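You operate a simulated robot arm through the tools that you are given. There is no shell and no other tool. Be economical: measure what you need, move in short steps, check, and stop when the job is done.

The job below is to be done with a simulated two-armed robot. You get a single attempt, and the scene is never put back.

JOB
Unplug the fuser, undo both cover screws and open the cover.
Fine: pull its grey connector first and stand it on the yellow mat; use the yellow screwdriver and stand it back.
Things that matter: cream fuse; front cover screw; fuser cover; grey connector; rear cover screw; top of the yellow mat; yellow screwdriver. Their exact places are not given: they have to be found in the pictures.

The check looks at the end state, three seconds after you hand in, the way a careful person would. Anything else that was tipped, shoved, dropped, spilled or broken makes it a failure. A push-on lid holds only when it is set on centred and level and pressed home; a screw cap is set on level and turned clockwise until tight.

ROBOT AND FRAMES
Two 7-joint arms with fingered hands on one trunk, on a base that drives. Base frame: it is fixed to the floor where the robot stands at the start and does not move with it; the origin is under the middle of the robot, x ahead of it, y to its left, z up; the surface under the hand at the start is at about z = 0.841. Readings come in m, degrees, newtons and seconds.
The left shoulder is at the start at [0.042, 0.126, 1.177], the right one opposite. With the tool pointing down near the work surface each hand reaches from about 0.42 to 0.84 m from the robot's upright axis, wherever it stands, measured 20 degrees to its own side. Places, roughly: front cover screw [0.4, -0.2, 0.9]; fuser cover [0.5, -0.3, 0.9]; rear cover screw [0.5, -0.2, 0.9]; top of the yellow mat [0.6, -0.3, 0.8]. Payload 4 kg a hand.
The TCP of each hand is the grasp point between the finger pads, 0.029 m short of the fingertips. In the tool frame z runs along the fingers and y along their closing line. Largest opening 0.1 m; the body of the gripper starts 0.034 m behind the TCP. The gripper is a hand of 5 fingers: y runs from the thumb to the fingers, the wrist lies at [-0.015, -0.105, -0.177] in the tool frame.
Orientation is that of the tool frame in the base frame, as a unit quaternion [w, x, y, z]. With the fingers straight down and the wrist toward the robot, the tool's x, y and z point along [0, 1, 0], [1, 0, 0] and [0, 0, -1] of the base frame.

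CONTROLS
- The arms move only by the tool servo_tool. It takes "left_commands", "right_commands" or both (then of equal length, played together; a hand with none holds still); each is a list of rows, each a list of 6 numbers: the shift along the tool's x, y, z in units of 300 mm (1.0 is 300 mm), then the turn, a rotation vector about the tool's x, y, z in units of 45 degrees (1.0 is 45 degrees). In form: [[x, y, z, wx, wy, wz], ...]. A call has 1 to 8 rows; each row is the pose to reach, as a shift and turn from the pose commanded when the call began, along the tool's axes at that moment. A call with a number of a shift or a turn outside -1 to 1 is refused whole. Rows are played at 5 a second. More than 0.05 m and 8.6 degrees between two rows, and nothing of the call is played. Where a pose cannot be reached the arm comes as near as it can. A force on the tool above 40 N (or 10 N above the force at the start of the call, whichever is more), or a blocked arm, ends the call early, and 0.2 s more pass. In this call time passes only in rows, and 0.2 s behind the last. It gives the time, the measured TCP pose, the force on the tool (base axes), the opening and the grip force at its end, in the units of the frame above (readings bear some noise), with the torque about the TCP (base axes, N m) and any sound that the robot's microphone picked up.
- Cameras (640 x 400 px; columns grow to the right, rows downward): "scene" is now at [0.1317, -0.0421, 1.3071]; the picture's right is [-0.47, -0.88, 0.00], its down [-0.47, 0.25, -0.85] and it looks along [0.75, -0.40, -0.53] (base axes); focal length 214 px, centre (320, 200). "left" rides on the left gripper at [-0.066, -0.086, -0.121] in its tool frame; the picture's right is [-0.76, -0.31, 0.58], its down [0.59, -0.70, 0.40] and it looks along [0.28, 0.64, 0.71] (tool axes); focal length 247 px, centre (320, 200). "right" rides on the right gripper at [0.066, -0.086, -0.121] in its tool frame; the picture's right is [-0.76, 0.31, -0.58], its down [-0.59, -0.70, 0.40] and it looks along [-0.28, 0.64, 0.71] (tool axes); focal length 247 px, centre (320, 200).
- snapshot(camera): a new picture of that camera. The clock stands still meanwhile.
- lift_body(by): slides the trunk up (or, below 0, down) by that many m; the arms and the scene camera ride with it, the base frame stays. It gives what a move gives, with no picture.
- base_move(legs): drives the robot by 1 to 6 legs, each [ahead, turn to the left] in m and degrees, along the robot's own axes; the way and the turn of a leg run together, so that a leg with both is an arc; at most 1.5 m and 180 degrees a leg. The arms and the cameras ride along, it lands a little off, and it stops where it bumps. It gives what a move gives.
- set_fingers(index, middle, ring, little, thumb_bend, thumb_turn, hand): sets how far each is bent, from 0 (flat) to 1 (curled in); at 0.3 the hand is open as for a grip, at 0.7 the pads meet at the TCP. One left out holds its place. A second passes; each finger stops where it meets its share of the squeeze, and holds until it gets a number again. It is the only way to open and close the hand. It gives what a move gives, with no picture; readings hold the bend of each and the force on index, middle, ring, little, thumb and palm. thumb_turn goes from beside the hand (0) to across from the fingers (1), as for a grip.
- turn_head(pan, tilt): turns the head with the scene camera to pan (to the left, within 80 degrees either way) and tilt (down, from -29 to 69), counted from straight ahead of the robot. It gives what a move gives.
- measure_at(camera, pixels): for up to 12 pixels [column, row] of the newest picture of that camera ("zoom" is the newest enlarged one), the place [x, y, z] in the base frame of the surface seen there, good to about 0.003 m. The clock stands still meanwhile.
- enlarge(camera, box): a new picture of the part [left, top, right, bottom] of that camera's present view, enlarged. The clock stands still meanwhile.
- sign_off(): hands the job in; it is judged then, once.

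Work in short steps. Measure before you move; look again where a grasp or a placing could have gone wrong, and mend it. You have 80 turns and 62 pictures in all, those below and enlarged ones among them. Open the grippers and draw the arms clear of the work before you hand the job in, unless the task says otherwise; then end with one line.

The tools are called after ">>>" as name(argument=value, ...) on one line, values as JSON. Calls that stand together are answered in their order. servo_tool: Moves the arms, as the interface text tells. Its arguments: {"type":"object","properties":{"left_commands":{"type":"array"},"right_commands":{"type":"array"}},"required":[]} The other tools are called the same way: lift_body (by) slides the trunk up or down; set_fingers (index, middle, ring, little, thumb_bend, thumb_turn, hand) moves the fingers one by one; base_move (legs) drives the base; turn_head (pan, tilt) turns the head that bears the scene camera; snapshot (camera) takes a picture; measure_at (camera, pixels) gives the place of the surface under pixels of a picture; enlarge (camera, box) takes an enlarged picture of a part of a camera's view; sign_off () hands the job in.

At the start:

```text
clock: 0.0
left_tool_pos: [0.5679, -0.0465, 1.3004]
left_tool_rot: [0.0, 0.707, 0.707, -0.001]
left_ft_force: [0.1, 0.1, -0.5]
left_moment: [0.0, 0.01, 0.0]
left_width: 0.0997
left_finger_force: 0.0
left_shape: jaw
left_bend: [0.3, 0.3, 0.3, 0.3, 0.3, 0.98]
left_finger forces: [0.0, 0.0, 0.0, 0.0, 0.0, 0.1]
right_tool_pos: [0.4527, -0.4383, 1.3026]
right_tool_rot: [0.001, 0.707, 0.707, 0.001]
right_ft_force: [-0.7, 0.2, 0.0]
right_moment: [-0.01, 0.01, 0.03]
right_width: 0.0999
right_finger_force: 0.0
right_shape: jaw
right_bend: [0.3, 0.3, 0.3, 0.3, 0.3, 0.98]
right_finger forces: [0.0, 0.0, 0.0, 0.1, 0.0, 0.1]
trunk travel left (down, up): [-0.375, 0.372]
robot x, y, heading: [0.0003, 0.0013, 0.2]
head pan, tilt: [-28.1, 32.1]
```

scene: 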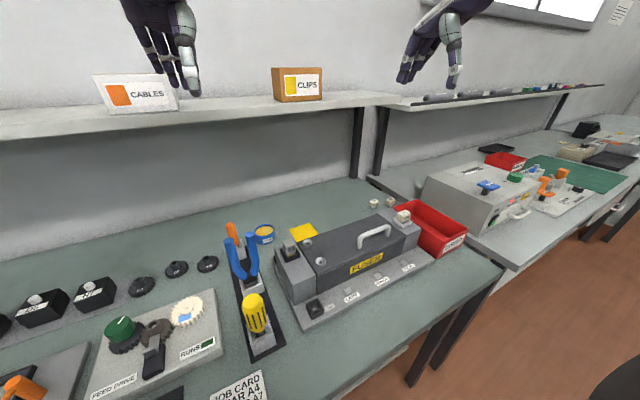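
right: 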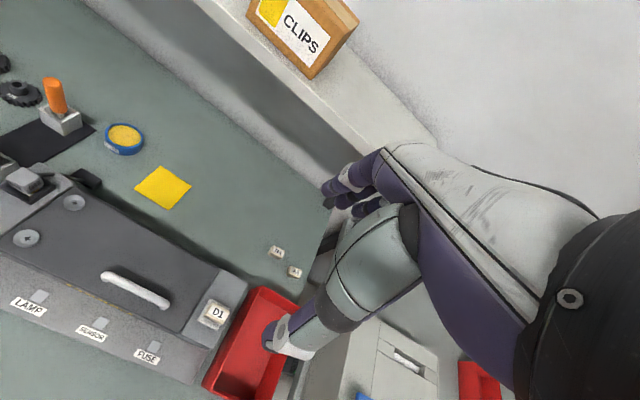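
left: 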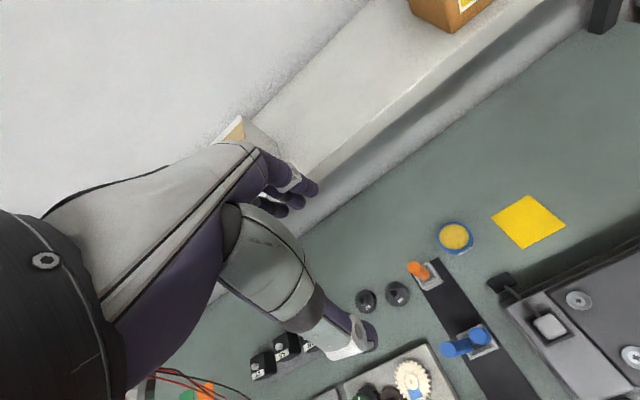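

The scene shows the fuser near (350,260), screwdriver (255,315), mat (303,232). I enlarge those for detail.

>>> enlarge(camera="scene", box=[220, 190, 380, 290])

>>> enlarge(camera="scene", box=[220, 260, 380, 360])

>>> enlarge(camera="scene", box=[340, 180, 500, 280])

```text
4.00 times, centred on (300, 240) of scene
```

zoom: 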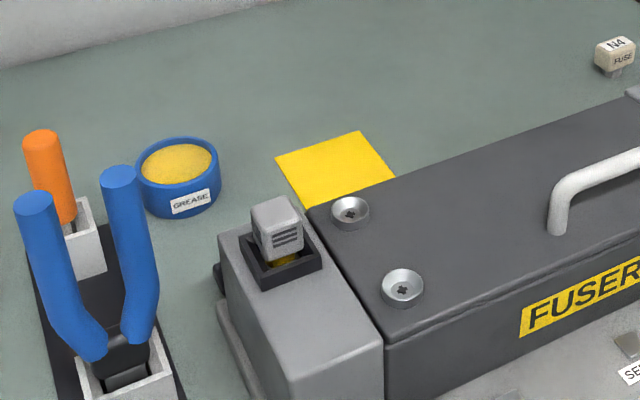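

```text
4.00 times, centred on (300, 310) of scene
```

zoom: 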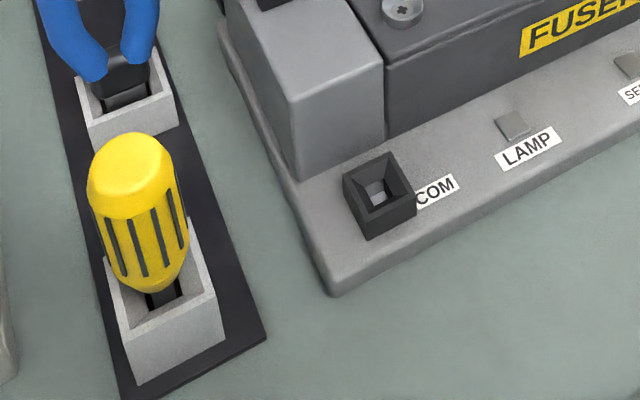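

```text
4.00 times, centred on (420, 230) of scene
```

zoom: 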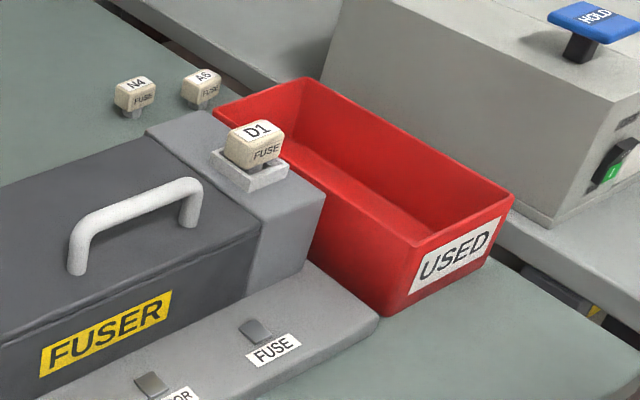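

Measure the key points in fresh enlarged views; also look at the job card by tilting the head later.

>>> measure_at(camera="scene", pixels=[[289, 244], [291, 253], [307, 243], [321, 262], [303, 232], [255, 300], [258, 345], [362, 240], [376, 228], [389, 229], [403, 213], [313, 308]])

>>> turn_head(pan=-25, tilt=60)

>>> snapshot(camera="scene")

```text
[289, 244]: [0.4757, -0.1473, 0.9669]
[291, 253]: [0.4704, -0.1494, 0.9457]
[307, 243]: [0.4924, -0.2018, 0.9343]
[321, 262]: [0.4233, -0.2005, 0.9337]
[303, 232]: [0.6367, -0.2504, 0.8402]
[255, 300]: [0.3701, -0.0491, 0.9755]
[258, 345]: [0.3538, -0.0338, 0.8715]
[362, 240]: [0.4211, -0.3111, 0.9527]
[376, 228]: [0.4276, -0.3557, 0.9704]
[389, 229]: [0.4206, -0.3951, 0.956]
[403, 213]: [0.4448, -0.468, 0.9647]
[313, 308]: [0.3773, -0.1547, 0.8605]
```

```text
clock: 0.9
left_tool_pos: [0.5678, -0.0453, 1.3002]
left_tool_rot: [0.001, 0.707, 0.707, 0.001]
left_ft_force: [-0.4, 0.1, -0.3]
left_moment: [0.02, 0.0, 0.02]
left_width: 0.0999
left_finger_force: 0.1
left_shape: jaw
left_bend: [0.3, 0.3, 0.3, 0.3, 0.3, 0.98]
left_finger forces: [0.0, 0.0, 0.1, 0.1, 0.0, 0.1]
right_tool_pos: [0.4521, -0.4393, 1.3023]
right_tool_rot: [-0.001, 0.707, 0.707, 0.0]
right_ft_force: [-0.1, 0.5, 0.1]
right_moment: [0.0, 0.01, 0.02]
right_width: 0.0997
right_finger_force: 0.2
right_shape: jaw
right_bend: [0.3, 0.3, 0.3, 0.3, 0.3, 0.98]
right_finger forces: [0.0, 0.1, 0.0, 0.0, 0.1, 0.0]
trunk travel left (down, up): [-0.375, 0.372]
robot x, y, heading: [0.0012, 0.0012, -0.2]
head pan, tilt: [-25.0, 60.0]
```

```text
55 pictures are left
```

scene: 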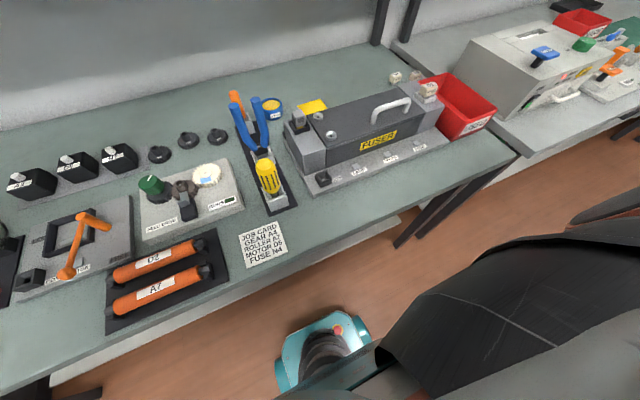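

The job card lists parts only. I enlarge the screwdriver/connector/screw region (300,155) in this view.

>>> enlarge(camera="scene", box=[225, 85, 385, 185])

>>> enlarge(camera="scene", box=[236, 132, 316, 212])

```text
4.00 times, centred on (305, 135) of scene
```

zoom: 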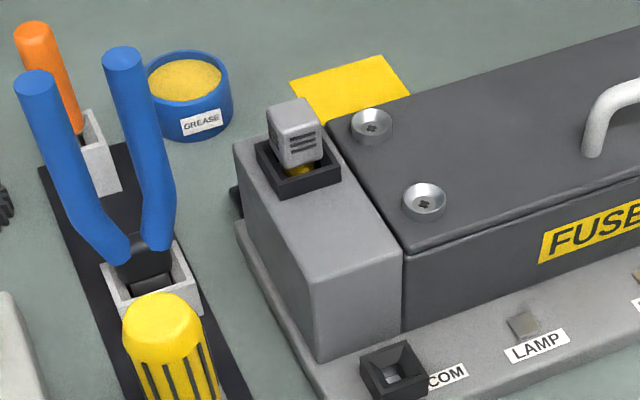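

```text
5.00 times, centred on (276, 172) of scene
```

zoom: 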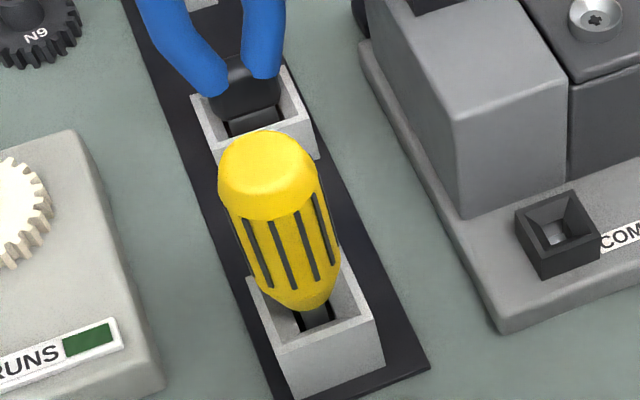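

I measure the screwdriver's cap and holder in the 5x zoom.

>>> measure_at(camera="zoom", pixels=[[265, 175], [240, 150], [300, 160], [262, 205], [285, 250], [310, 290], [330, 365], [250, 285], [370, 320], [340, 262], [400, 370], [320, 318]])

>>> enlarge(camera="scene", box=[280, 90, 360, 150])

```text
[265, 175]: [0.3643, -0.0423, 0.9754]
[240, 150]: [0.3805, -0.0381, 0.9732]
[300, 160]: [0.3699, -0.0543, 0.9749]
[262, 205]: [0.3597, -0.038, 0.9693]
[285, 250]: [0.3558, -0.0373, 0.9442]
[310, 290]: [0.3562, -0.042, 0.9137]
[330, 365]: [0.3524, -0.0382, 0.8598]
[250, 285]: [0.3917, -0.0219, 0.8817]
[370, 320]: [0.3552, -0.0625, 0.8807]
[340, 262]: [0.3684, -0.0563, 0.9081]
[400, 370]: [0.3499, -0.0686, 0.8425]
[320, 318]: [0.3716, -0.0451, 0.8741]
```

```text
6.67 times, centred on (320, 120) of scene
```

zoom: 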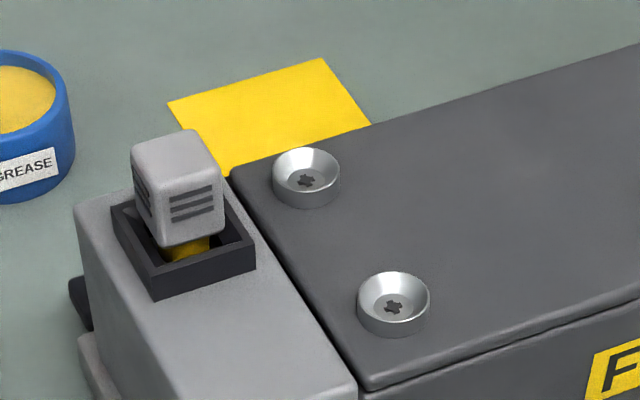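

>>> measure_at(camera="zoom", pixels=[[170, 150], [150, 150], [195, 190], [200, 215], [150, 200], [305, 178], [393, 307], [290, 160], [410, 285], [250, 100], [320, 62], [230, 172]])

>>> measure_at(camera="scene", pixels=[[314, 106], [389, 108], [372, 118], [408, 100]])

```text
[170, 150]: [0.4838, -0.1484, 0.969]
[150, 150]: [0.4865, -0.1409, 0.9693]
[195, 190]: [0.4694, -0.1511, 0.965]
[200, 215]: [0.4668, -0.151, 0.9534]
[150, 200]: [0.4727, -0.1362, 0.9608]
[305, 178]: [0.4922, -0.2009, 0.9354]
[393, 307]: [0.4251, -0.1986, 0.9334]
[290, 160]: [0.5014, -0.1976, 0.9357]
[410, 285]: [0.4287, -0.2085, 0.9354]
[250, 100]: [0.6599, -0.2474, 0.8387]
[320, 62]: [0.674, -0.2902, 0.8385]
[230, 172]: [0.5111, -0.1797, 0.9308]
```

```text
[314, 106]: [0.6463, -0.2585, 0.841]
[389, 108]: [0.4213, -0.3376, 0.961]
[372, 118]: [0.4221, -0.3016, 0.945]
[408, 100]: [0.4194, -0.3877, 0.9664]
```

Targets: connector ≈(0.482,-0.148,0.969), screws ≈(0.424,-0.199) and (0.492,-0.201), screwdriver ≈(0.367,-0.045), too near to my axis. I back the base 0.12 m, then put the left hand aside.

>>> measure_at(camera="right", pixels=[[163, 187], [158, 168], [136, 187], [170, 206], [189, 186], [165, 305], [105, 275], [75, 202], [27, 238], [213, 313]])

>>> base_move(legs=[[-0.12, 0]])

>>> servo_tool(left_commands=[[0.15, 0, 0, 0, 0, 0], [0.3, 0, 0, 0, 0, 0], [0.45, 0, 0, 0, 0, 0], [0.6, 0, 0, 0, 0, 0], [0.75, 0, 0, 0, 0, 0], [0.9, 0, 0, 0, 0, 0]], right_commands=[[0.14, 0.05, 0, 0, 0, 0], [0.28, 0.1, 0, 0, 0, 0], [0.42, 0.15, 0.0, 0, 0, 0], [0.56, 0.2, 0.0, 0, 0, 0], [0.7, 0.3, 0.1, 0, 0, 0], [0.84, 0.4, 0.2, 0, 0, 0]])

```text
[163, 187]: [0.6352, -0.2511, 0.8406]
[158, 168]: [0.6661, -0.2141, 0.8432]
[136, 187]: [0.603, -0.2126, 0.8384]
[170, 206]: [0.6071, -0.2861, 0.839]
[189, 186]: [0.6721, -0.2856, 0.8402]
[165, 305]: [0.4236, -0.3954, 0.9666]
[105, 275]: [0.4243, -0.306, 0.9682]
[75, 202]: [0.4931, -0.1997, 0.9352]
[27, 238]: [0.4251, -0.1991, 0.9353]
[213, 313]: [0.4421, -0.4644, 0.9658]
```

```text
clock: 2.2
left_tool_pos: [0.4434, -0.0453, 1.302]
left_tool_rot: [0.001, 0.707, 0.707, 0.001]
left_ft_force: [-1.5, -0.4, 0.6]
left_moment: [-0.04, -0.02, 0.01]
left_width: 0.0997
left_finger_force: 0.0
left_shape: jaw
left_bend: [0.3, 0.3, 0.3, 0.3, 0.3, 0.98]
left_finger forces: [0.0, 0.0, 0.1, 0.0, 0.1, 0.1]
right_tool_pos: [0.3311, -0.4388, 1.3037]
right_tool_rot: [0.0, 0.707, 0.707, 0.0]
right_ft_force: [-0.2, -0.4, 0.2]
right_moment: [0.0, -0.01, 0.01]
right_width: 0.0999
right_finger_force: 0.1
right_shape: jaw
right_bend: [0.3, 0.3, 0.3, 0.3, 0.3, 0.98]
right_finger forces: [0.0, 0.0, 0.0, 0.0, 0.0, 0.0]
trunk travel left (down, up): [-0.375, 0.372]
robot x, y, heading: [-0.1182, 0.0005, 0.1]
head pan, tilt: [-25.0, 60.0]
```

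```text
refused: row 5 steps farther than a row can; nothing moved
```

Refused for one long step. I resend with 8 even rows, taking the right hand to above the connector.

>>> servo_tool(left_commands=[[0.11, 0, 0, 0, 0, 0], [0.22, 0, 0, 0, 0, 0], [0.33, 0, 0, 0, 0, 0], [0.44, 0, 0, 0, 0, 0], [0.55, 0, 0, 0, 0, 0], [0.66, 0, 0, 0, 0, 0], [0.77, 0, 0, 0, 0, 0], [0.88, 0, 0, 0, 0, 0]], right_commands=[[0.121, 0.063, 0.067, 0, 0, 0], [0.242, 0.126, 0.133, 0, 0, 0], [0.364, 0.189, 0.2, 0, 0, 0], [0.485, 0.251, 0.267, 0, 0, 0], [0.606, 0.314, 0.333, 0, 0, 0], [0.727, 0.377, 0.4, 0, 0, 0], [0.849, 0.44, 0.467, 0, 0, 0], [0.97, 0.503, 0.533, 0, 0, 0]])

>>> snapshot(camera="right")

>>> turn_head(pan=-15, tilt=45)

>>> snapshot(camera="scene")

```text
clock: 4.0
left_tool_pos: [0.4466, 0.2193, 1.2984]
left_tool_rot: [0.0, 0.707, 0.708, -0.001]
left_ft_force: [0.1, 0.4, 0.4]
left_moment: [0.01, 0.02, -0.03]
left_width: 0.0997
left_finger_force: 0.1
left_shape: jaw
left_bend: [0.3, 0.3, 0.3, 0.3, 0.3, 0.98]
left_finger forces: [0.1, 0.1, 0.0, 0.1, 0.1, 0.0]
right_tool_pos: [0.4841, -0.1472, 1.1411]
right_tool_rot: [-0.001, 0.707, 0.707, 0.0]
right_ft_force: [-0.4, 0.1, 0.4]
right_moment: [-0.01, 0.04, 0.0]
right_width: 0.0997
right_finger_force: 0.1
right_shape: jaw
right_bend: [0.3, 0.3, 0.3, 0.3, 0.3, 0.98]
right_finger forces: [0.0, 0.0, 0.0, 0.0, 0.1, 0.0]
trunk travel left (down, up): [-0.375, 0.372]
robot x, y, heading: [-0.1214, 0.0016, -0.2]
head pan, tilt: [-25.0, 60.0]
```

```text
51 pictures are left
```

right: 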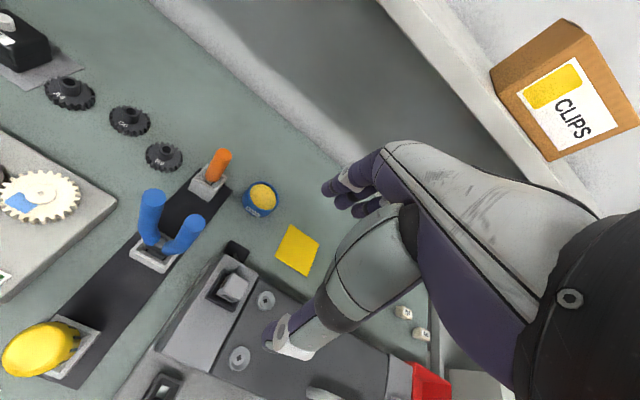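

```text
clock: 4.7
left_tool_pos: [0.4455, 0.2191, 1.3005]
left_tool_rot: [0.001, 0.708, 0.707, 0.0]
left_ft_force: [-0.1, 0.3, 0.6]
left_moment: [-0.02, 0.0, -0.01]
left_width: 0.0998
left_finger_force: 0.1
left_shape: jaw
left_bend: [0.3, 0.3, 0.3, 0.3, 0.3, 0.98]
left_finger forces: [0.0, 0.0, 0.0, 0.0, 0.1, 0.0]
right_tool_pos: [0.4836, -0.1501, 1.1433]
right_tool_rot: [0.001, 0.707, 0.707, 0.0]
right_ft_force: [-0.5, 0.0, -0.5]
right_moment: [-0.01, 0.0, -0.01]
right_width: 0.0996
right_finger_force: 0.0
right_shape: jaw
right_bend: [0.3, 0.3, 0.3, 0.3, 0.3, 0.98]
right_finger forces: [0.1, 0.0, 0.1, 0.0, 0.1, 0.1]
trunk travel left (down, up): [-0.375, 0.372]
robot x, y, heading: [-0.121, -0.0032, -0.1]
head pan, tilt: [-15.0, 45.0]
```

```text
50 pictures are left
```

scene: 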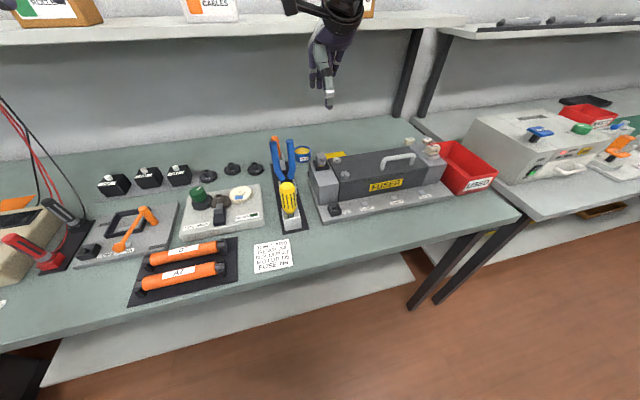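

Hand is above the connector; I measure clearances around it (pliers, housing, connector top) from the right camera picture.

>>> measure_at(camera="right", pixels=[[234, 288], [228, 280], [244, 287], [226, 295], [210, 285], [236, 250], [152, 198], [190, 225], [219, 160], [200, 330], [40, 345], [262, 300]])

>>> enlarge(camera="right", box=[130, 230, 290, 350])

```text
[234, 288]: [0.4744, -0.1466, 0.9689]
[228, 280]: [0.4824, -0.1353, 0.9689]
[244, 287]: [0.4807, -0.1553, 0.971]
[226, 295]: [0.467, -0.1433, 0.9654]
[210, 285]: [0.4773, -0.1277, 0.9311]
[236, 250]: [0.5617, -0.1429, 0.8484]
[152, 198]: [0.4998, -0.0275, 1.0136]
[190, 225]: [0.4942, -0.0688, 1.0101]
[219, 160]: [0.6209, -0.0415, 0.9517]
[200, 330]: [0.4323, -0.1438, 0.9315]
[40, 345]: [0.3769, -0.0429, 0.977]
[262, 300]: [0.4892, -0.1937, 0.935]
```

```text
3.33 times, centred on (210, 290) of right
```

zoom: 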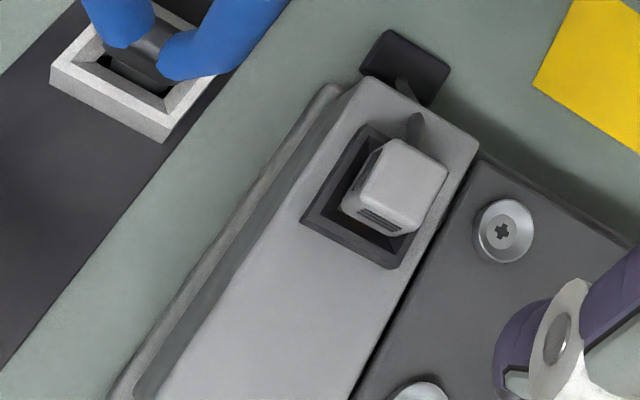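

There is something thin at zoom (412,125) behind the connector; I look closer.

>>> enlarge(camera="right", box=[210, 230, 270, 300])

```text
5.71 times, centred on (240, 265) of right
```

zoom: 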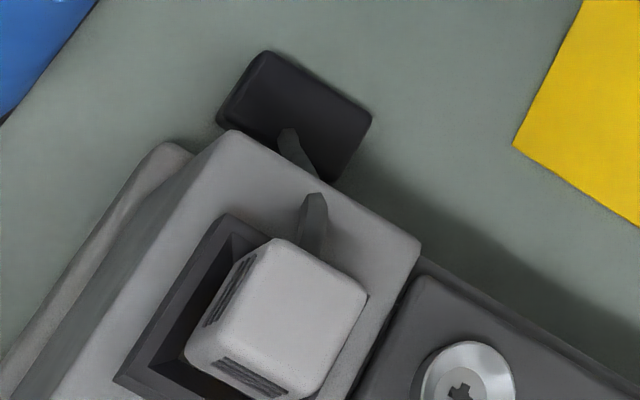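

>>> measure_at(camera="zoom", pixels=[[315, 215], [316, 235], [312, 200], [290, 140], [300, 165], [330, 95], [340, 205], [300, 290], [280, 245], [360, 285], [310, 385], [195, 345]])

```text
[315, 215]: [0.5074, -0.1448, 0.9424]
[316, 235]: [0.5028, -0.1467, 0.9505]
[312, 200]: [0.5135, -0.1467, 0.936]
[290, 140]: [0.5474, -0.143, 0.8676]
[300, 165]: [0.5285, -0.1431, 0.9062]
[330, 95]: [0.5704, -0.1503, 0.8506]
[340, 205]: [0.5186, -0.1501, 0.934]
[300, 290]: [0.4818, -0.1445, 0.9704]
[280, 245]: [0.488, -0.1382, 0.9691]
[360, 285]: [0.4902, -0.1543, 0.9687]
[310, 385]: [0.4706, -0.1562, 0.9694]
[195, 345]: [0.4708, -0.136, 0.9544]
```

The connector has a thin cable from its rear face (z≈0.95) down to the black box; the top is 25 mm square centred (0.480,-0.146), z 0.970. I'll pinch front-to-back with the fingertips above the cable; descend to z≈1.04 first.

>>> servo_tool(right_commands=[[0.01, -0.007, 0.12, 0, 0, 0], [0.01, -0.007, 0.24, 0, 0, 0], [0.01, -0.007, 0.34, 0, 0, 0], [0.01, -0.007, 0.34, 0, 0, 0]])

>>> snapshot(camera="right")

>>> enlarge(camera="scene", box=[250, 80, 410, 200])

```text
clock: 5.7
left_tool_pos: [0.4449, 0.2195, 1.3]
left_tool_rot: [0.0, 0.708, 0.707, 0.0]
left_ft_force: [-0.2, 0.2, 0.1]
left_moment: [0.0, -0.01, 0.01]
left_width: 0.0999
left_finger_force: 0.0
left_shape: jaw
left_bend: [0.3, 0.3, 0.3, 0.3, 0.3, 0.98]
left_finger forces: [0.0, 0.0, 0.1, 0.0, 0.0, 0.0]
right_tool_pos: [0.4797, -0.1454, 1.0402]
right_tool_rot: [0.0, 0.707, 0.707, 0.0]
right_ft_force: [0.3, -0.6, -0.2]
right_moment: [0.0, -0.01, 0.03]
right_width: 0.0996
right_finger_force: 0.1
right_shape: jaw
right_bend: [0.3, 0.3, 0.3, 0.3, 0.3, 0.98]
right_finger forces: [0.0, 0.0, 0.0, 0.0, 0.0, 0.1]
trunk travel left (down, up): [-0.375, 0.372]
robot x, y, heading: [-0.1218, 0.0015, 0.2]
head pan, tilt: [-15.0, 45.0]
```

```text
47 pictures are left
```

right: 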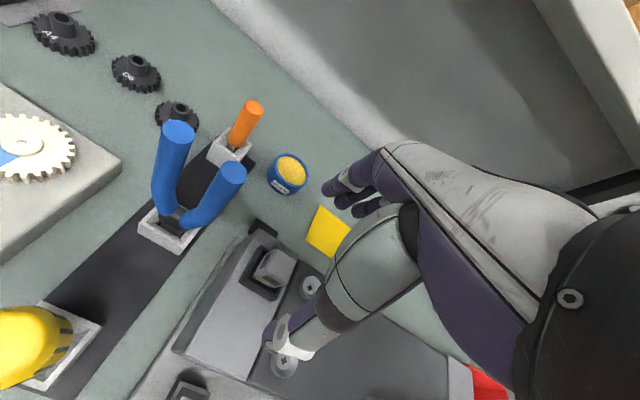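

```text
3.33 times, centred on (330, 140) of scene
```

zoom: 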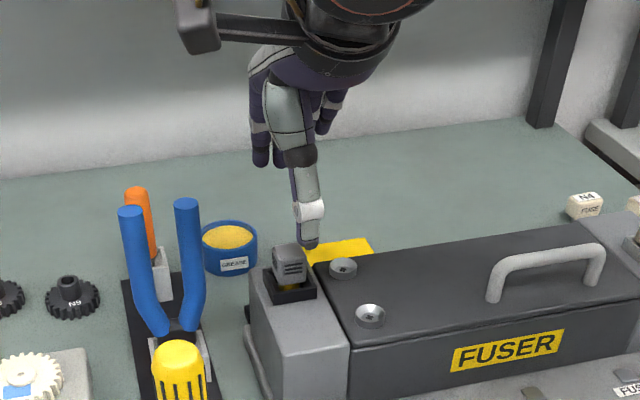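

Alignment is consistent (thumb in front, fingers behind). Descend to z≈0.983 so fingertips reach ≈0.954.

>>> servo_tool(right_commands=[[0, 0, 0.07, 0, 0, 0], [0, 0, 0.13, 0, 0, 0], [0, 0, 0.19, 0, 0, 0], [0, 0, 0.19, 0, 0, 0]])

>>> set_fingers(hand="right", index=0.5, middle=0.5, ring=0.5, little=0.5, thumb_bend=0.5, thumb_turn=1)

>>> enlarge(camera="scene", box=[290, 100, 370, 160])

>>> enlarge(camera="right", box=[220, 150, 420, 350])

```text
clock: 6.7
left_tool_pos: [0.4438, 0.2181, 1.2993]
left_tool_rot: [0.0, 0.707, 0.707, 0.0]
left_ft_force: [-0.1, 0.4, -0.4]
left_moment: [-0.02, 0.02, -0.02]
left_width: 0.0997
left_finger_force: 0.1
left_shape: jaw
left_bend: [0.3, 0.3, 0.3, 0.3, 0.3, 0.98]
left_finger forces: [0.0, 0.0, 0.0, 0.0, 0.0, 0.0]
right_tool_pos: [0.4819, -0.1434, 0.9827]
right_tool_rot: [0.001, 0.708, 0.706, 0.0]
right_ft_force: [0.1, 0.4, -0.7]
right_moment: [-0.02, -0.01, 0.0]
right_width: 0.0997
right_finger_force: 0.1
right_shape: jaw
right_bend: [0.3, 0.3, 0.3, 0.3, 0.3, 0.98]
right_finger forces: [0.1, 0.1, 0.1, 0.0, 0.0, 0.1]
trunk travel left (down, up): [-0.375, 0.372]
robot x, y, heading: [-0.1242, 0.0004, 0.1]
head pan, tilt: [-15.0, 45.0]
```

```text
clock: 7.7
left_tool_pos: [0.4467, 0.2169, 1.3005]
left_tool_rot: [0.0, 0.707, 0.707, 0.0]
left_ft_force: [0.1, 0.2, -0.3]
left_moment: [-0.02, 0.05, -0.01]
left_width: 0.0998
left_finger_force: 0.1
left_shape: jaw
left_bend: [0.3, 0.3, 0.3, 0.3, 0.3, 0.98]
left_finger forces: [0.0, 0.0, 0.1, 0.1, 0.0, 0.0]
right_tool_pos: [0.4822, -0.1451, 0.9835]
right_tool_rot: [0.002, 0.707, 0.707, 0.001]
right_ft_force: [0.3, 0.7, -0.1]
right_moment: [-0.01, 0.02, -0.01]
right_width: 0.0501
right_finger_force: 0.1
right_shape: fingers
right_bend: [0.5, 0.5, 0.5, 0.5, 0.5, 1.0]
right_finger forces: [0.1, 0.0, 0.0, 0.0, 0.0, 0.0]
trunk travel left (down, up): [-0.375, 0.372]
robot x, y, heading: [-0.1239, 0.0012, -0.1]
head pan, tilt: [-15.0, 45.0]
```

```text
6.67 times, centred on (330, 130) of scene
```

zoom: 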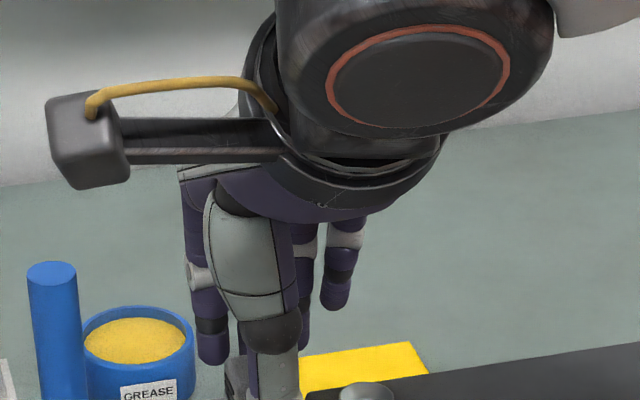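

```text
2.00 times, centred on (320, 250) of right
```

zoom: 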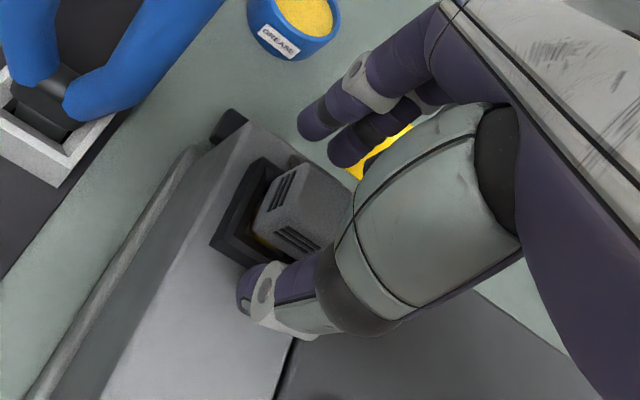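

Hand is around the connector (zoom: thumb tip (260,290) in front, fingers behind). Now close onto it.

>>> set_fingers(hand="right", index=0.72, middle=0.72, ring=0.72, little=0.72, thumb_bend=0.72)

>>> enlarge(camera="right", box=[220, 150, 420, 350])

```text
clock: 8.7
left_tool_pos: [0.4448, 0.2171, 1.2998]
left_tool_rot: [0.0, 0.707, 0.707, 0.0]
left_ft_force: [0.3, 0.1, 0.5]
left_moment: [0.04, -0.02, 0.04]
left_width: 0.0997
left_finger_force: 0.1
left_shape: jaw
left_bend: [0.3, 0.3, 0.3, 0.3, 0.3, 0.98]
left_finger forces: [0.0, 0.1, 0.1, 0.0, 0.1, 0.0]
right_tool_pos: [0.4818, -0.1457, 0.9838]
right_tool_rot: [0.001, 0.707, 0.707, -0.002]
right_ft_force: [1.1, 0.7, -0.1]
right_moment: [0.02, -0.02, -0.04]
right_width: 0.0199
right_finger_force: 10.5
right_shape: fingers
right_bend: [0.64, 0.65, 0.72, 0.72, 0.64, 1.0]
right_finger forces: [5.9, 5.3, 0.0, 0.0, 10.0, 0.0]
trunk travel left (down, up): [-0.375, 0.372]
robot x, y, heading: [-0.1251, 0.0009, -0.1]
head pan, tilt: [-15.0, 45.0]
```

```text
2.00 times, centred on (320, 250) of right
```

zoom: 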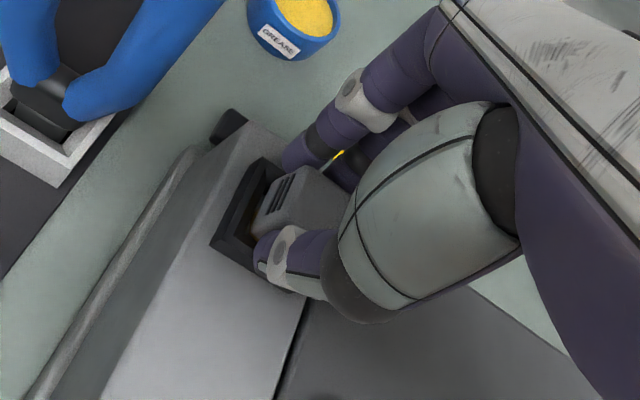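

Index, middle and thumb hold with ≈10 N, width 20 mm. Pull straight up 6 cm.

>>> servo_tool(right_commands=[[0, 0, -0.02, 0, 0, 0], [0, 0, -0.04, 0, 0, 0], [0, 0, -0.07, 0, 0, 0], [0, 0, -0.1, 0, 0, 0], [0, 0, -0.15, 0, 0, 0], [0, 0, -0.2, 0, 0, 0]])

>>> enlarge(camera="right", box=[200, 150, 400, 350])

```text
clock: 10.1
left_tool_pos: [0.4453, 0.2183, 1.3005]
left_tool_rot: [0.001, 0.707, 0.707, 0.001]
left_ft_force: [-0.9, 1.0, 0.4]
left_moment: [0.01, 0.0, 0.02]
left_width: 0.0997
left_finger_force: 0.0
left_shape: jaw
left_bend: [0.3, 0.3, 0.3, 0.3, 0.3, 0.98]
left_finger forces: [0.0, 0.0, 0.1, 0.0, 0.1, 0.0]
right_tool_pos: [0.4823, -0.1443, 1.0434]
right_tool_rot: [0.001, 0.706, 0.708, 0.0]
right_ft_force: [0.9, -0.3, 0.0]
right_moment: [-0.01, 0.04, -0.01]
right_width: 0.0198
right_finger_force: 10.6
right_shape: fingers
right_bend: [0.64, 0.65, 0.72, 0.72, 0.64, 1.0]
right_finger forces: [5.3, 5.0, 0.0, 0.1, 10.3, 0.0]
trunk travel left (down, up): [-0.375, 0.372]
robot x, y, heading: [-0.1208, 0.0022, -0.1]
head pan, tilt: [-15.0, 45.0]
```

```text
2.00 times, centred on (300, 250) of right
```

zoom: 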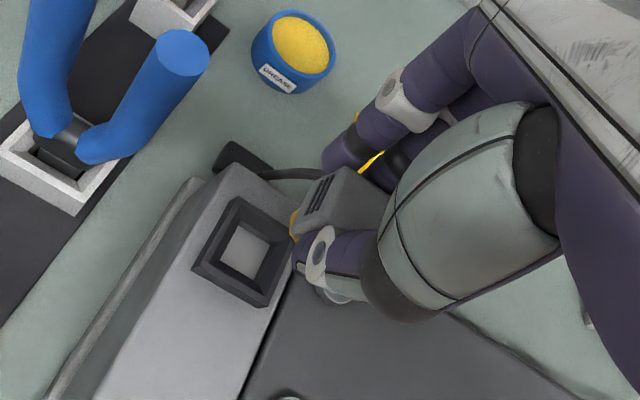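

Connector is out, cable trailing. Before moving over the mat I look at it from the scene and check the shelf edge.

>>> turn_head(pan=-18, tilt=38)

>>> snapshot(camera="scene")

>>> enlarge(camera="scene", box=[270, 120, 390, 195])

```text
clock: 10.8
left_tool_pos: [0.4461, 0.2185, 1.3008]
left_tool_rot: [0.001, 0.707, 0.707, 0.0]
left_ft_force: [-0.4, 0.3, -0.5]
left_moment: [0.01, -0.01, 0.01]
left_width: 0.0997
left_finger_force: 0.0
left_shape: jaw
left_bend: [0.3, 0.3, 0.3, 0.3, 0.3, 0.98]
left_finger forces: [0.1, 0.1, 0.0, 0.0, 0.1, 0.0]
right_tool_pos: [0.4823, -0.1455, 1.0429]
right_tool_rot: [0.001, 0.707, 0.707, 0.0]
right_ft_force: [-0.2, 0.8, -0.9]
right_moment: [-0.03, 0.03, 0.0]
right_width: 0.02
right_finger_force: 10.2
right_shape: fingers
right_bend: [0.64, 0.65, 0.72, 0.72, 0.64, 1.0]
right_finger forces: [5.3, 5.1, 0.0, 0.0, 10.2, 0.0]
trunk travel left (down, up): [-0.375, 0.372]
robot x, y, heading: [-0.1229, -0.0011, 0.0]
head pan, tilt: [-18.0, 38.0]
```

```text
41 pictures are left
```

scene: 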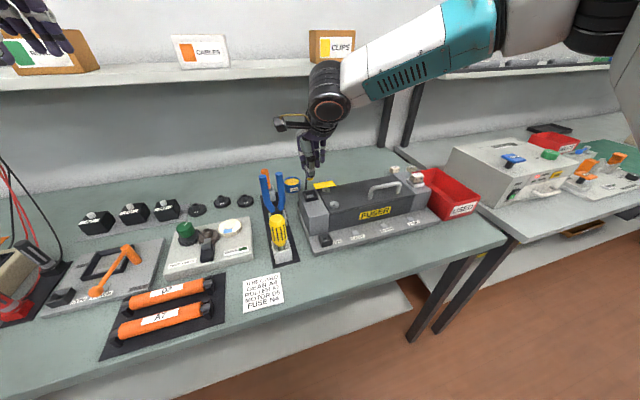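

```text
5.33 times, centred on (330, 158) of scene
```

zoom: 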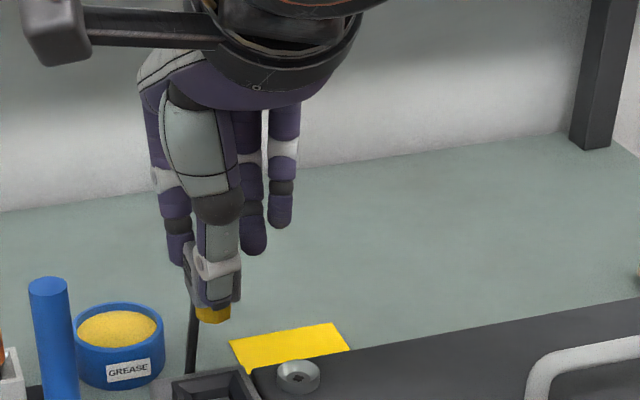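

>>> measure_at(camera="zoom", pixels=[[212, 318], [212, 312], [212, 322], [210, 290], [193, 330], [150, 25]])

>>> measure_at(camera="scene", pixels=[[250, 75], [270, 72], [320, 95]])

```text
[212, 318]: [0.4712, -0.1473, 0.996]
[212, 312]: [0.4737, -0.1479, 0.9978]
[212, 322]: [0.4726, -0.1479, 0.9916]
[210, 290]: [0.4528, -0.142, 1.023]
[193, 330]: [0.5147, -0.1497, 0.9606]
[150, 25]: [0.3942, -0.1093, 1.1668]
```

```text
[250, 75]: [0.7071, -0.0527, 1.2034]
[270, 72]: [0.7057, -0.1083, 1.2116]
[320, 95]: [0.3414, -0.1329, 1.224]
```

Connector bottom sits ≈0.052 below TCP, shelf edge (x 0.706, z≥1.20) is clear. Move over mat centre (0.638,-0.250) and down to TCP z≈0.92.

>>> servo_tool(right_commands=[[-0.07, 0.104, 0, 0, 0, 0], [-0.14, 0.208, 0, 0, 0, 0], [-0.21, 0.312, 0, 0, 0, 0], [-0.28, 0.416, 0, 0, 0, 0], [-0.35, 0.52, 0, 0, 0, 0], [-0.35, 0.52, 0.14, 0, 0, 0], [-0.35, 0.52, 0.27, 0, 0, 0], [-0.35, 0.52, 0.4, 0, 0, 0]])

>>> enlarge(camera="scene", box=[280, 120, 400, 195])

>>> enlarge(camera="right", box=[180, 150, 400, 350])

```text
clock: 12.6
left_tool_pos: [0.4456, 0.2187, 1.2999]
left_tool_rot: [0.0, 0.707, 0.707, 0.001]
left_ft_force: [0.2, -0.7, -0.2]
left_moment: [0.0, 0.01, -0.02]
left_width: 0.0995
left_finger_force: 0.1
left_shape: jaw
left_bend: [0.3, 0.3, 0.3, 0.3, 0.3, 0.98]
left_finger forces: [0.0, 0.0, 0.1, 0.0, 0.0, 0.0]
right_tool_pos: [0.5943, -0.2666, 0.9475]
right_tool_rot: [0.0, 0.707, 0.707, 0.0]
right_ft_force: [-0.7, -0.2, 0.0]
right_moment: [-0.01, -0.03, -0.01]
right_width: 0.0194
right_finger_force: 10.0
right_shape: fingers
right_bend: [0.64, 0.65, 0.72, 0.72, 0.64, 1.0]
right_finger forces: [5.3, 5.1, 0.1, 0.1, 10.1, 0.1]
right hand out of reach, approached as far as the arm can: row 5, 6, 7, 8
trunk travel left (down, up): [-0.375, 0.372]
robot x, y, heading: [-0.1204, -0.0016, 0.4]
head pan, tilt: [-18.0, 38.0]
```

```text
5.33 times, centred on (340, 158) of scene
```

zoom: 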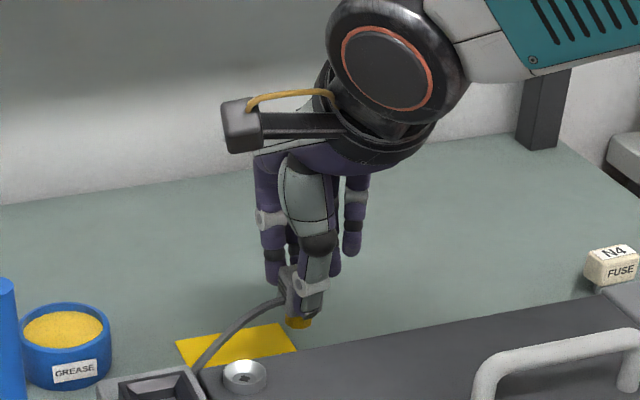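

```text
2.00 times, centred on (290, 250) of right
```

zoom: 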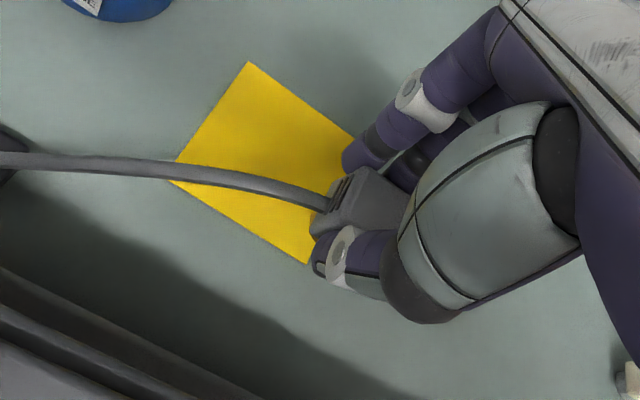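

Out of reach from here: TCP stopped at (0.594,-0.267,0.948). Drive the base ahead 0.09 m, then re-read.

>>> base_move(legs=[[0.09, 0]])

>>> servo_tool(right_commands=[[0, 0, -0.01, 0, 0, 0]])

```text
clock: 13.7
left_tool_pos: [0.537, 0.2182, 1.2985]
left_tool_rot: [0.0, 0.706, 0.708, -0.002]
left_ft_force: [0.0, -0.1, -1.2]
left_moment: [0.01, 0.0, 0.0]
left_width: 0.0998
left_finger_force: 0.1
left_shape: jaw
left_bend: [0.3, 0.3, 0.3, 0.3, 0.3, 0.98]
left_finger forces: [0.0, 0.1, 0.0, 0.0, 0.0, 0.0]
right_tool_pos: [0.6843, -0.2658, 0.9471]
right_tool_rot: [0.0, 0.706, 0.708, -0.001]
right_ft_force: [0.4, -0.2, -0.3]
right_moment: [0.01, -0.03, 0.03]
right_width: 0.0196
right_finger_force: 9.7
right_shape: fingers
right_bend: [0.64, 0.65, 0.72, 0.72, 0.64, 1.0]
right_finger forces: [5.2, 5.0, 0.0, 0.0, 10.0, 0.0]
trunk travel left (down, up): [-0.375, 0.372]
robot x, y, heading: [-0.0288, -0.0016, 0.2]
head pan, tilt: [-18.0, 38.0]
```

```text
clock: 14.1
left_tool_pos: [0.5353, 0.2196, 1.3014]
left_tool_rot: [0.0, 0.706, 0.708, 0.0]
left_ft_force: [-0.2, -0.3, -0.2]
left_moment: [0.0, 0.01, 0.0]
left_width: 0.1
left_finger_force: 0.1
left_shape: jaw
left_bend: [0.3, 0.3, 0.3, 0.3, 0.3, 0.98]
left_finger forces: [0.0, 0.0, 0.0, 0.0, 0.1, 0.0]
right_tool_pos: [0.6842, -0.2667, 0.9506]
right_tool_rot: [0.0, 0.707, 0.708, 0.001]
right_ft_force: [0.2, 0.0, -0.4]
right_moment: [0.0, 0.02, -0.01]
right_width: 0.0194
right_finger_force: 9.8
right_shape: fingers
right_bend: [0.64, 0.65, 0.72, 0.72, 0.64, 1.0]
right_finger forces: [5.3, 5.0, 0.1, 0.0, 10.2, 0.0]
trunk travel left (down, up): [-0.375, 0.372]
robot x, y, heading: [-0.0294, 0.0029, 0.2]
head pan, tilt: [-18.0, 38.0]
```

Commanded pose follows the real one. Shift to the mat centre and lower to z≈0.903.

>>> servo_tool(right_commands=[[0.028, -0.08, 0, 0, 0, 0], [0.055, -0.155, 0, 0, 0, 0], [0.055, -0.155, 0.08, 0, 0, 0], [0.055, -0.155, 0.155, 0, 0, 0], [0.055, -0.155, 0.155, 0, 0, 0]])

>>> enlarge(camera="right", box=[180, 150, 400, 350])

```text
clock: 15.3
left_tool_pos: [0.535, 0.2193, 1.3006]
left_tool_rot: [0.0, 0.707, 0.707, 0.0]
left_ft_force: [0.2, -0.5, 0.2]
left_moment: [0.02, -0.01, 0.01]
left_width: 0.0997
left_finger_force: 0.0
left_shape: jaw
left_bend: [0.3, 0.3, 0.3, 0.3, 0.3, 0.98]
left_finger forces: [0.1, 0.0, 0.0, 0.0, 0.0, 0.0]
right_tool_pos: [0.6378, -0.2495, 0.9046]
right_tool_rot: [0.0, 0.707, 0.707, 0.001]
right_ft_force: [0.4, -0.3, -0.4]
right_moment: [-0.02, 0.0, 0.04]
right_width: 0.0198
right_finger_force: 10.3
right_shape: fingers
right_bend: [0.64, 0.65, 0.72, 0.72, 0.64, 1.0]
right_finger forces: [5.1, 4.9, 0.1, 0.0, 10.1, 0.1]
trunk travel left (down, up): [-0.375, 0.372]
robot x, y, heading: [-0.0296, -0.0008, 0.0]
head pan, tilt: [-18.0, 38.0]
```

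```text
2.00 times, centred on (290, 250) of right
```

zoom: 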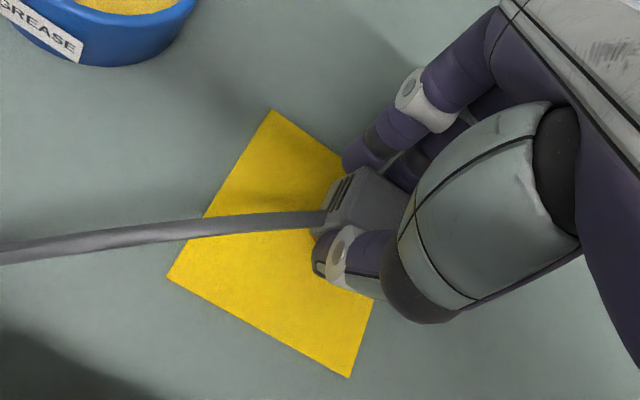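

Connector hangs over the mat's middle. Lower ~10 mm in small steps and watch the force.

>>> servo_tool(right_commands=[[0, 0, 0.01, 0, 0, 0], [0, 0, 0.02, 0, 0, 0], [0, 0, 0.03, 0, 0, 0], [0, 0, 0.035, 0, 0, 0]])

>>> enlarge(camera="scene", box=[280, 160, 400, 235])

```text
clock: 16.3
left_tool_pos: [0.5361, 0.2188, 1.2995]
left_tool_rot: [0.0, 0.706, 0.708, 0.0]
left_ft_force: [0.5, -0.1, 0.2]
left_moment: [0.0, -0.03, 0.02]
left_width: 0.0998
left_finger_force: 0.1
left_shape: jaw
left_bend: [0.3, 0.3, 0.3, 0.3, 0.3, 0.98]
left_finger forces: [0.0, 0.0, 0.0, 0.1, 0.0, 0.0]
right_tool_pos: [0.6376, -0.2494, 0.8929]
right_tool_rot: [0.0, 0.706, 0.708, 0.001]
right_ft_force: [-0.4, 0.1, 0.0]
right_moment: [0.01, -0.01, -0.01]
right_width: 0.0198
right_finger_force: 10.1
right_shape: fingers
right_bend: [0.64, 0.65, 0.72, 0.72, 0.64, 1.0]
right_finger forces: [5.1, 4.9, 0.1, 0.0, 10.2, 0.0]
trunk travel left (down, up): [-0.375, 0.372]
robot x, y, heading: [-0.0328, -0.002, 0.1]
head pan, tilt: [-18.0, 38.0]
```

```text
5.33 times, centred on (340, 198) of scene
```

zoom: 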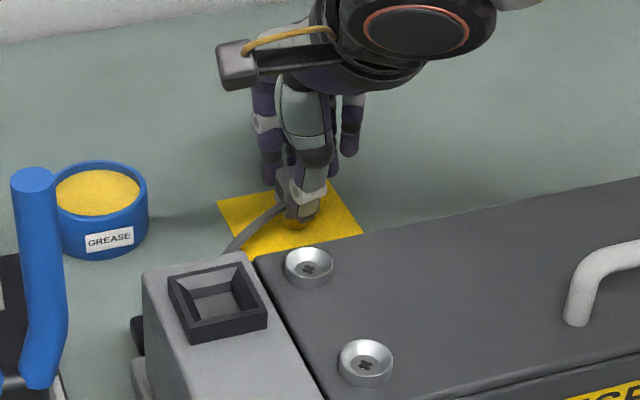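

Still no contact force at z 0.893; lower a few more mm in 1 mm steps.

>>> servo_tool(right_commands=[[0, 0, 0.004, 0, 0, 0], [0, 0, 0.007, 0, 0, 0], [0, 0, 0.01, 0, 0, 0], [0, 0, 0.01, 0, 0, 0]])

```text
clock: 17.3
left_tool_pos: [0.5352, 0.2187, 1.3008]
left_tool_rot: [0.0, 0.707, 0.708, 0.0]
left_ft_force: [-1.0, 0.3, 0.0]
left_moment: [0.0, 0.01, 0.01]
left_width: 0.0997
left_finger_force: 0.0
left_shape: jaw
left_bend: [0.3, 0.3, 0.3, 0.3, 0.3, 0.98]
left_finger forces: [0.0, 0.1, 0.0, 0.1, 0.0, 0.0]
right_tool_pos: [0.6375, -0.2491, 0.8919]
right_tool_rot: [0.001, 0.706, 0.708, 0.0]
right_ft_force: [-1.0, 0.3, 1.9]
right_moment: [0.0, 0.05, -0.02]
right_width: 0.0195
right_finger_force: 10.3
right_shape: fingers
right_bend: [0.64, 0.65, 0.72, 0.72, 0.64, 1.0]
right_finger forces: [5.3, 5.0, 0.0, 0.0, 10.3, 0.0]
trunk travel left (down, up): [-0.375, 0.372]
robot x, y, heading: [-0.0326, 0.002, 0.1]
head pan, tilt: [-18.0, 38.0]
```

Slight upward force 1.9 N. One more millimetre to confirm seating.

>>> servo_tool(right_commands=[[0, 0, 0.003, 0, 0, 0], [0, 0, 0.003, 0, 0, 0]])

```text
clock: 17.9
left_tool_pos: [0.5358, 0.2197, 1.2998]
left_tool_rot: [0.001, 0.707, 0.708, 0.0]
left_ft_force: [0.6, -0.2, -0.2]
left_moment: [-0.01, -0.01, -0.01]
left_width: 0.1
left_finger_force: 0.1
left_shape: jaw
left_bend: [0.3, 0.3, 0.3, 0.3, 0.3, 0.98]
left_finger forces: [0.0, 0.1, 0.0, 0.0, 0.1, 0.0]
right_tool_pos: [0.6387, -0.2492, 0.8928]
right_tool_rot: [0.001, 0.706, 0.708, 0.001]
right_ft_force: [0.4, -0.2, 4.1]
right_moment: [0.0, 0.07, -0.02]
right_width: 0.0196
right_finger_force: 11.0
right_shape: fingers
right_bend: [0.64, 0.65, 0.72, 0.72, 0.64, 1.0]
right_finger forces: [5.3, 5.3, 0.0, 0.1, 10.5, 0.0]
trunk travel left (down, up): [-0.375, 0.372]
robot x, y, heading: [-0.0279, 0.0007, 0.2]
head pan, tilt: [-18.0, 38.0]
```

Contact confirmed (4 N). Release gradually.

>>> set_fingers(hand="right", index=0.58, middle=0.58, ring=0.58, little=0.58, thumb_bend=0.58)

>>> set_fingers(hand="right", index=0.3, middle=0.3, ring=0.3, little=0.3, thumb_bend=0.3)

>>> enlarge(camera="right", box=[180, 150, 400, 350])

```text
clock: 18.9
left_tool_pos: [0.5371, 0.2188, 1.2997]
left_tool_rot: [0.0, 0.706, 0.708, 0.001]
left_ft_force: [-1.0, 0.5, -0.7]
left_moment: [0.0, -0.04, -0.04]
left_width: 0.0998
left_finger_force: 0.0
left_shape: jaw
left_bend: [0.3, 0.3, 0.3, 0.3, 0.3, 0.98]
left_finger forces: [0.0, 0.0, 0.0, 0.1, 0.1, 0.1]
right_tool_pos: [0.638, -0.2481, 0.8908]
right_tool_rot: [0.0, 0.707, 0.708, 0.001]
right_ft_force: [0.0, 0.2, 0.0]
right_moment: [0.01, 0.01, 0.01]
right_width: 0.0323
right_finger_force: 0.0
right_shape: fingers
right_bend: [0.57, 0.57, 0.57, 0.57, 0.57, 1.0]
right_finger forces: [0.0, 0.0, 0.1, 0.0, 0.1, 0.1]
trunk travel left (down, up): [-0.375, 0.372]
robot x, y, heading: [-0.0244, 0.0017, 0.4]
head pan, tilt: [-18.0, 38.0]
```

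```text
clock: 19.9
left_tool_pos: [0.536, 0.2195, 1.3003]
left_tool_rot: [0.001, 0.707, 0.708, -0.001]
left_ft_force: [-0.3, 0.0, -0.3]
left_moment: [0.0, 0.03, 0.0]
left_width: 0.0998
left_finger_force: 0.0
left_shape: jaw
left_bend: [0.3, 0.3, 0.3, 0.3, 0.3, 0.98]
left_finger forces: [0.0, 0.0, 0.1, 0.0, 0.1, 0.1]
right_tool_pos: [0.6389, -0.2496, 0.8909]
right_tool_rot: [0.001, 0.707, 0.708, 0.0]
right_ft_force: [0.5, 0.2, -0.4]
right_moment: [-0.05, -0.01, -0.02]
right_width: 0.0984
right_finger_force: 0.1
right_shape: fingers
right_bend: [0.3, 0.3, 0.3, 0.3, 0.3, 0.98]
right_finger forces: [0.1, 0.0, 0.0, 0.1, 0.0, 0.0]
trunk travel left (down, up): [-0.375, 0.372]
robot x, y, heading: [-0.0276, 0.0038, 0.1]
head pan, tilt: [-18.0, 38.0]
```

```text
2.00 times, centred on (290, 250) of right
```

zoom: 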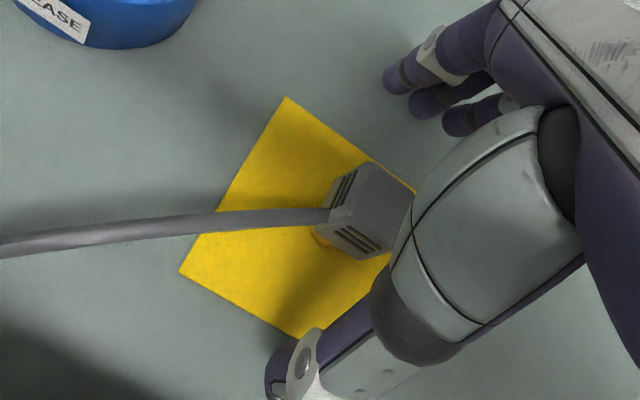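

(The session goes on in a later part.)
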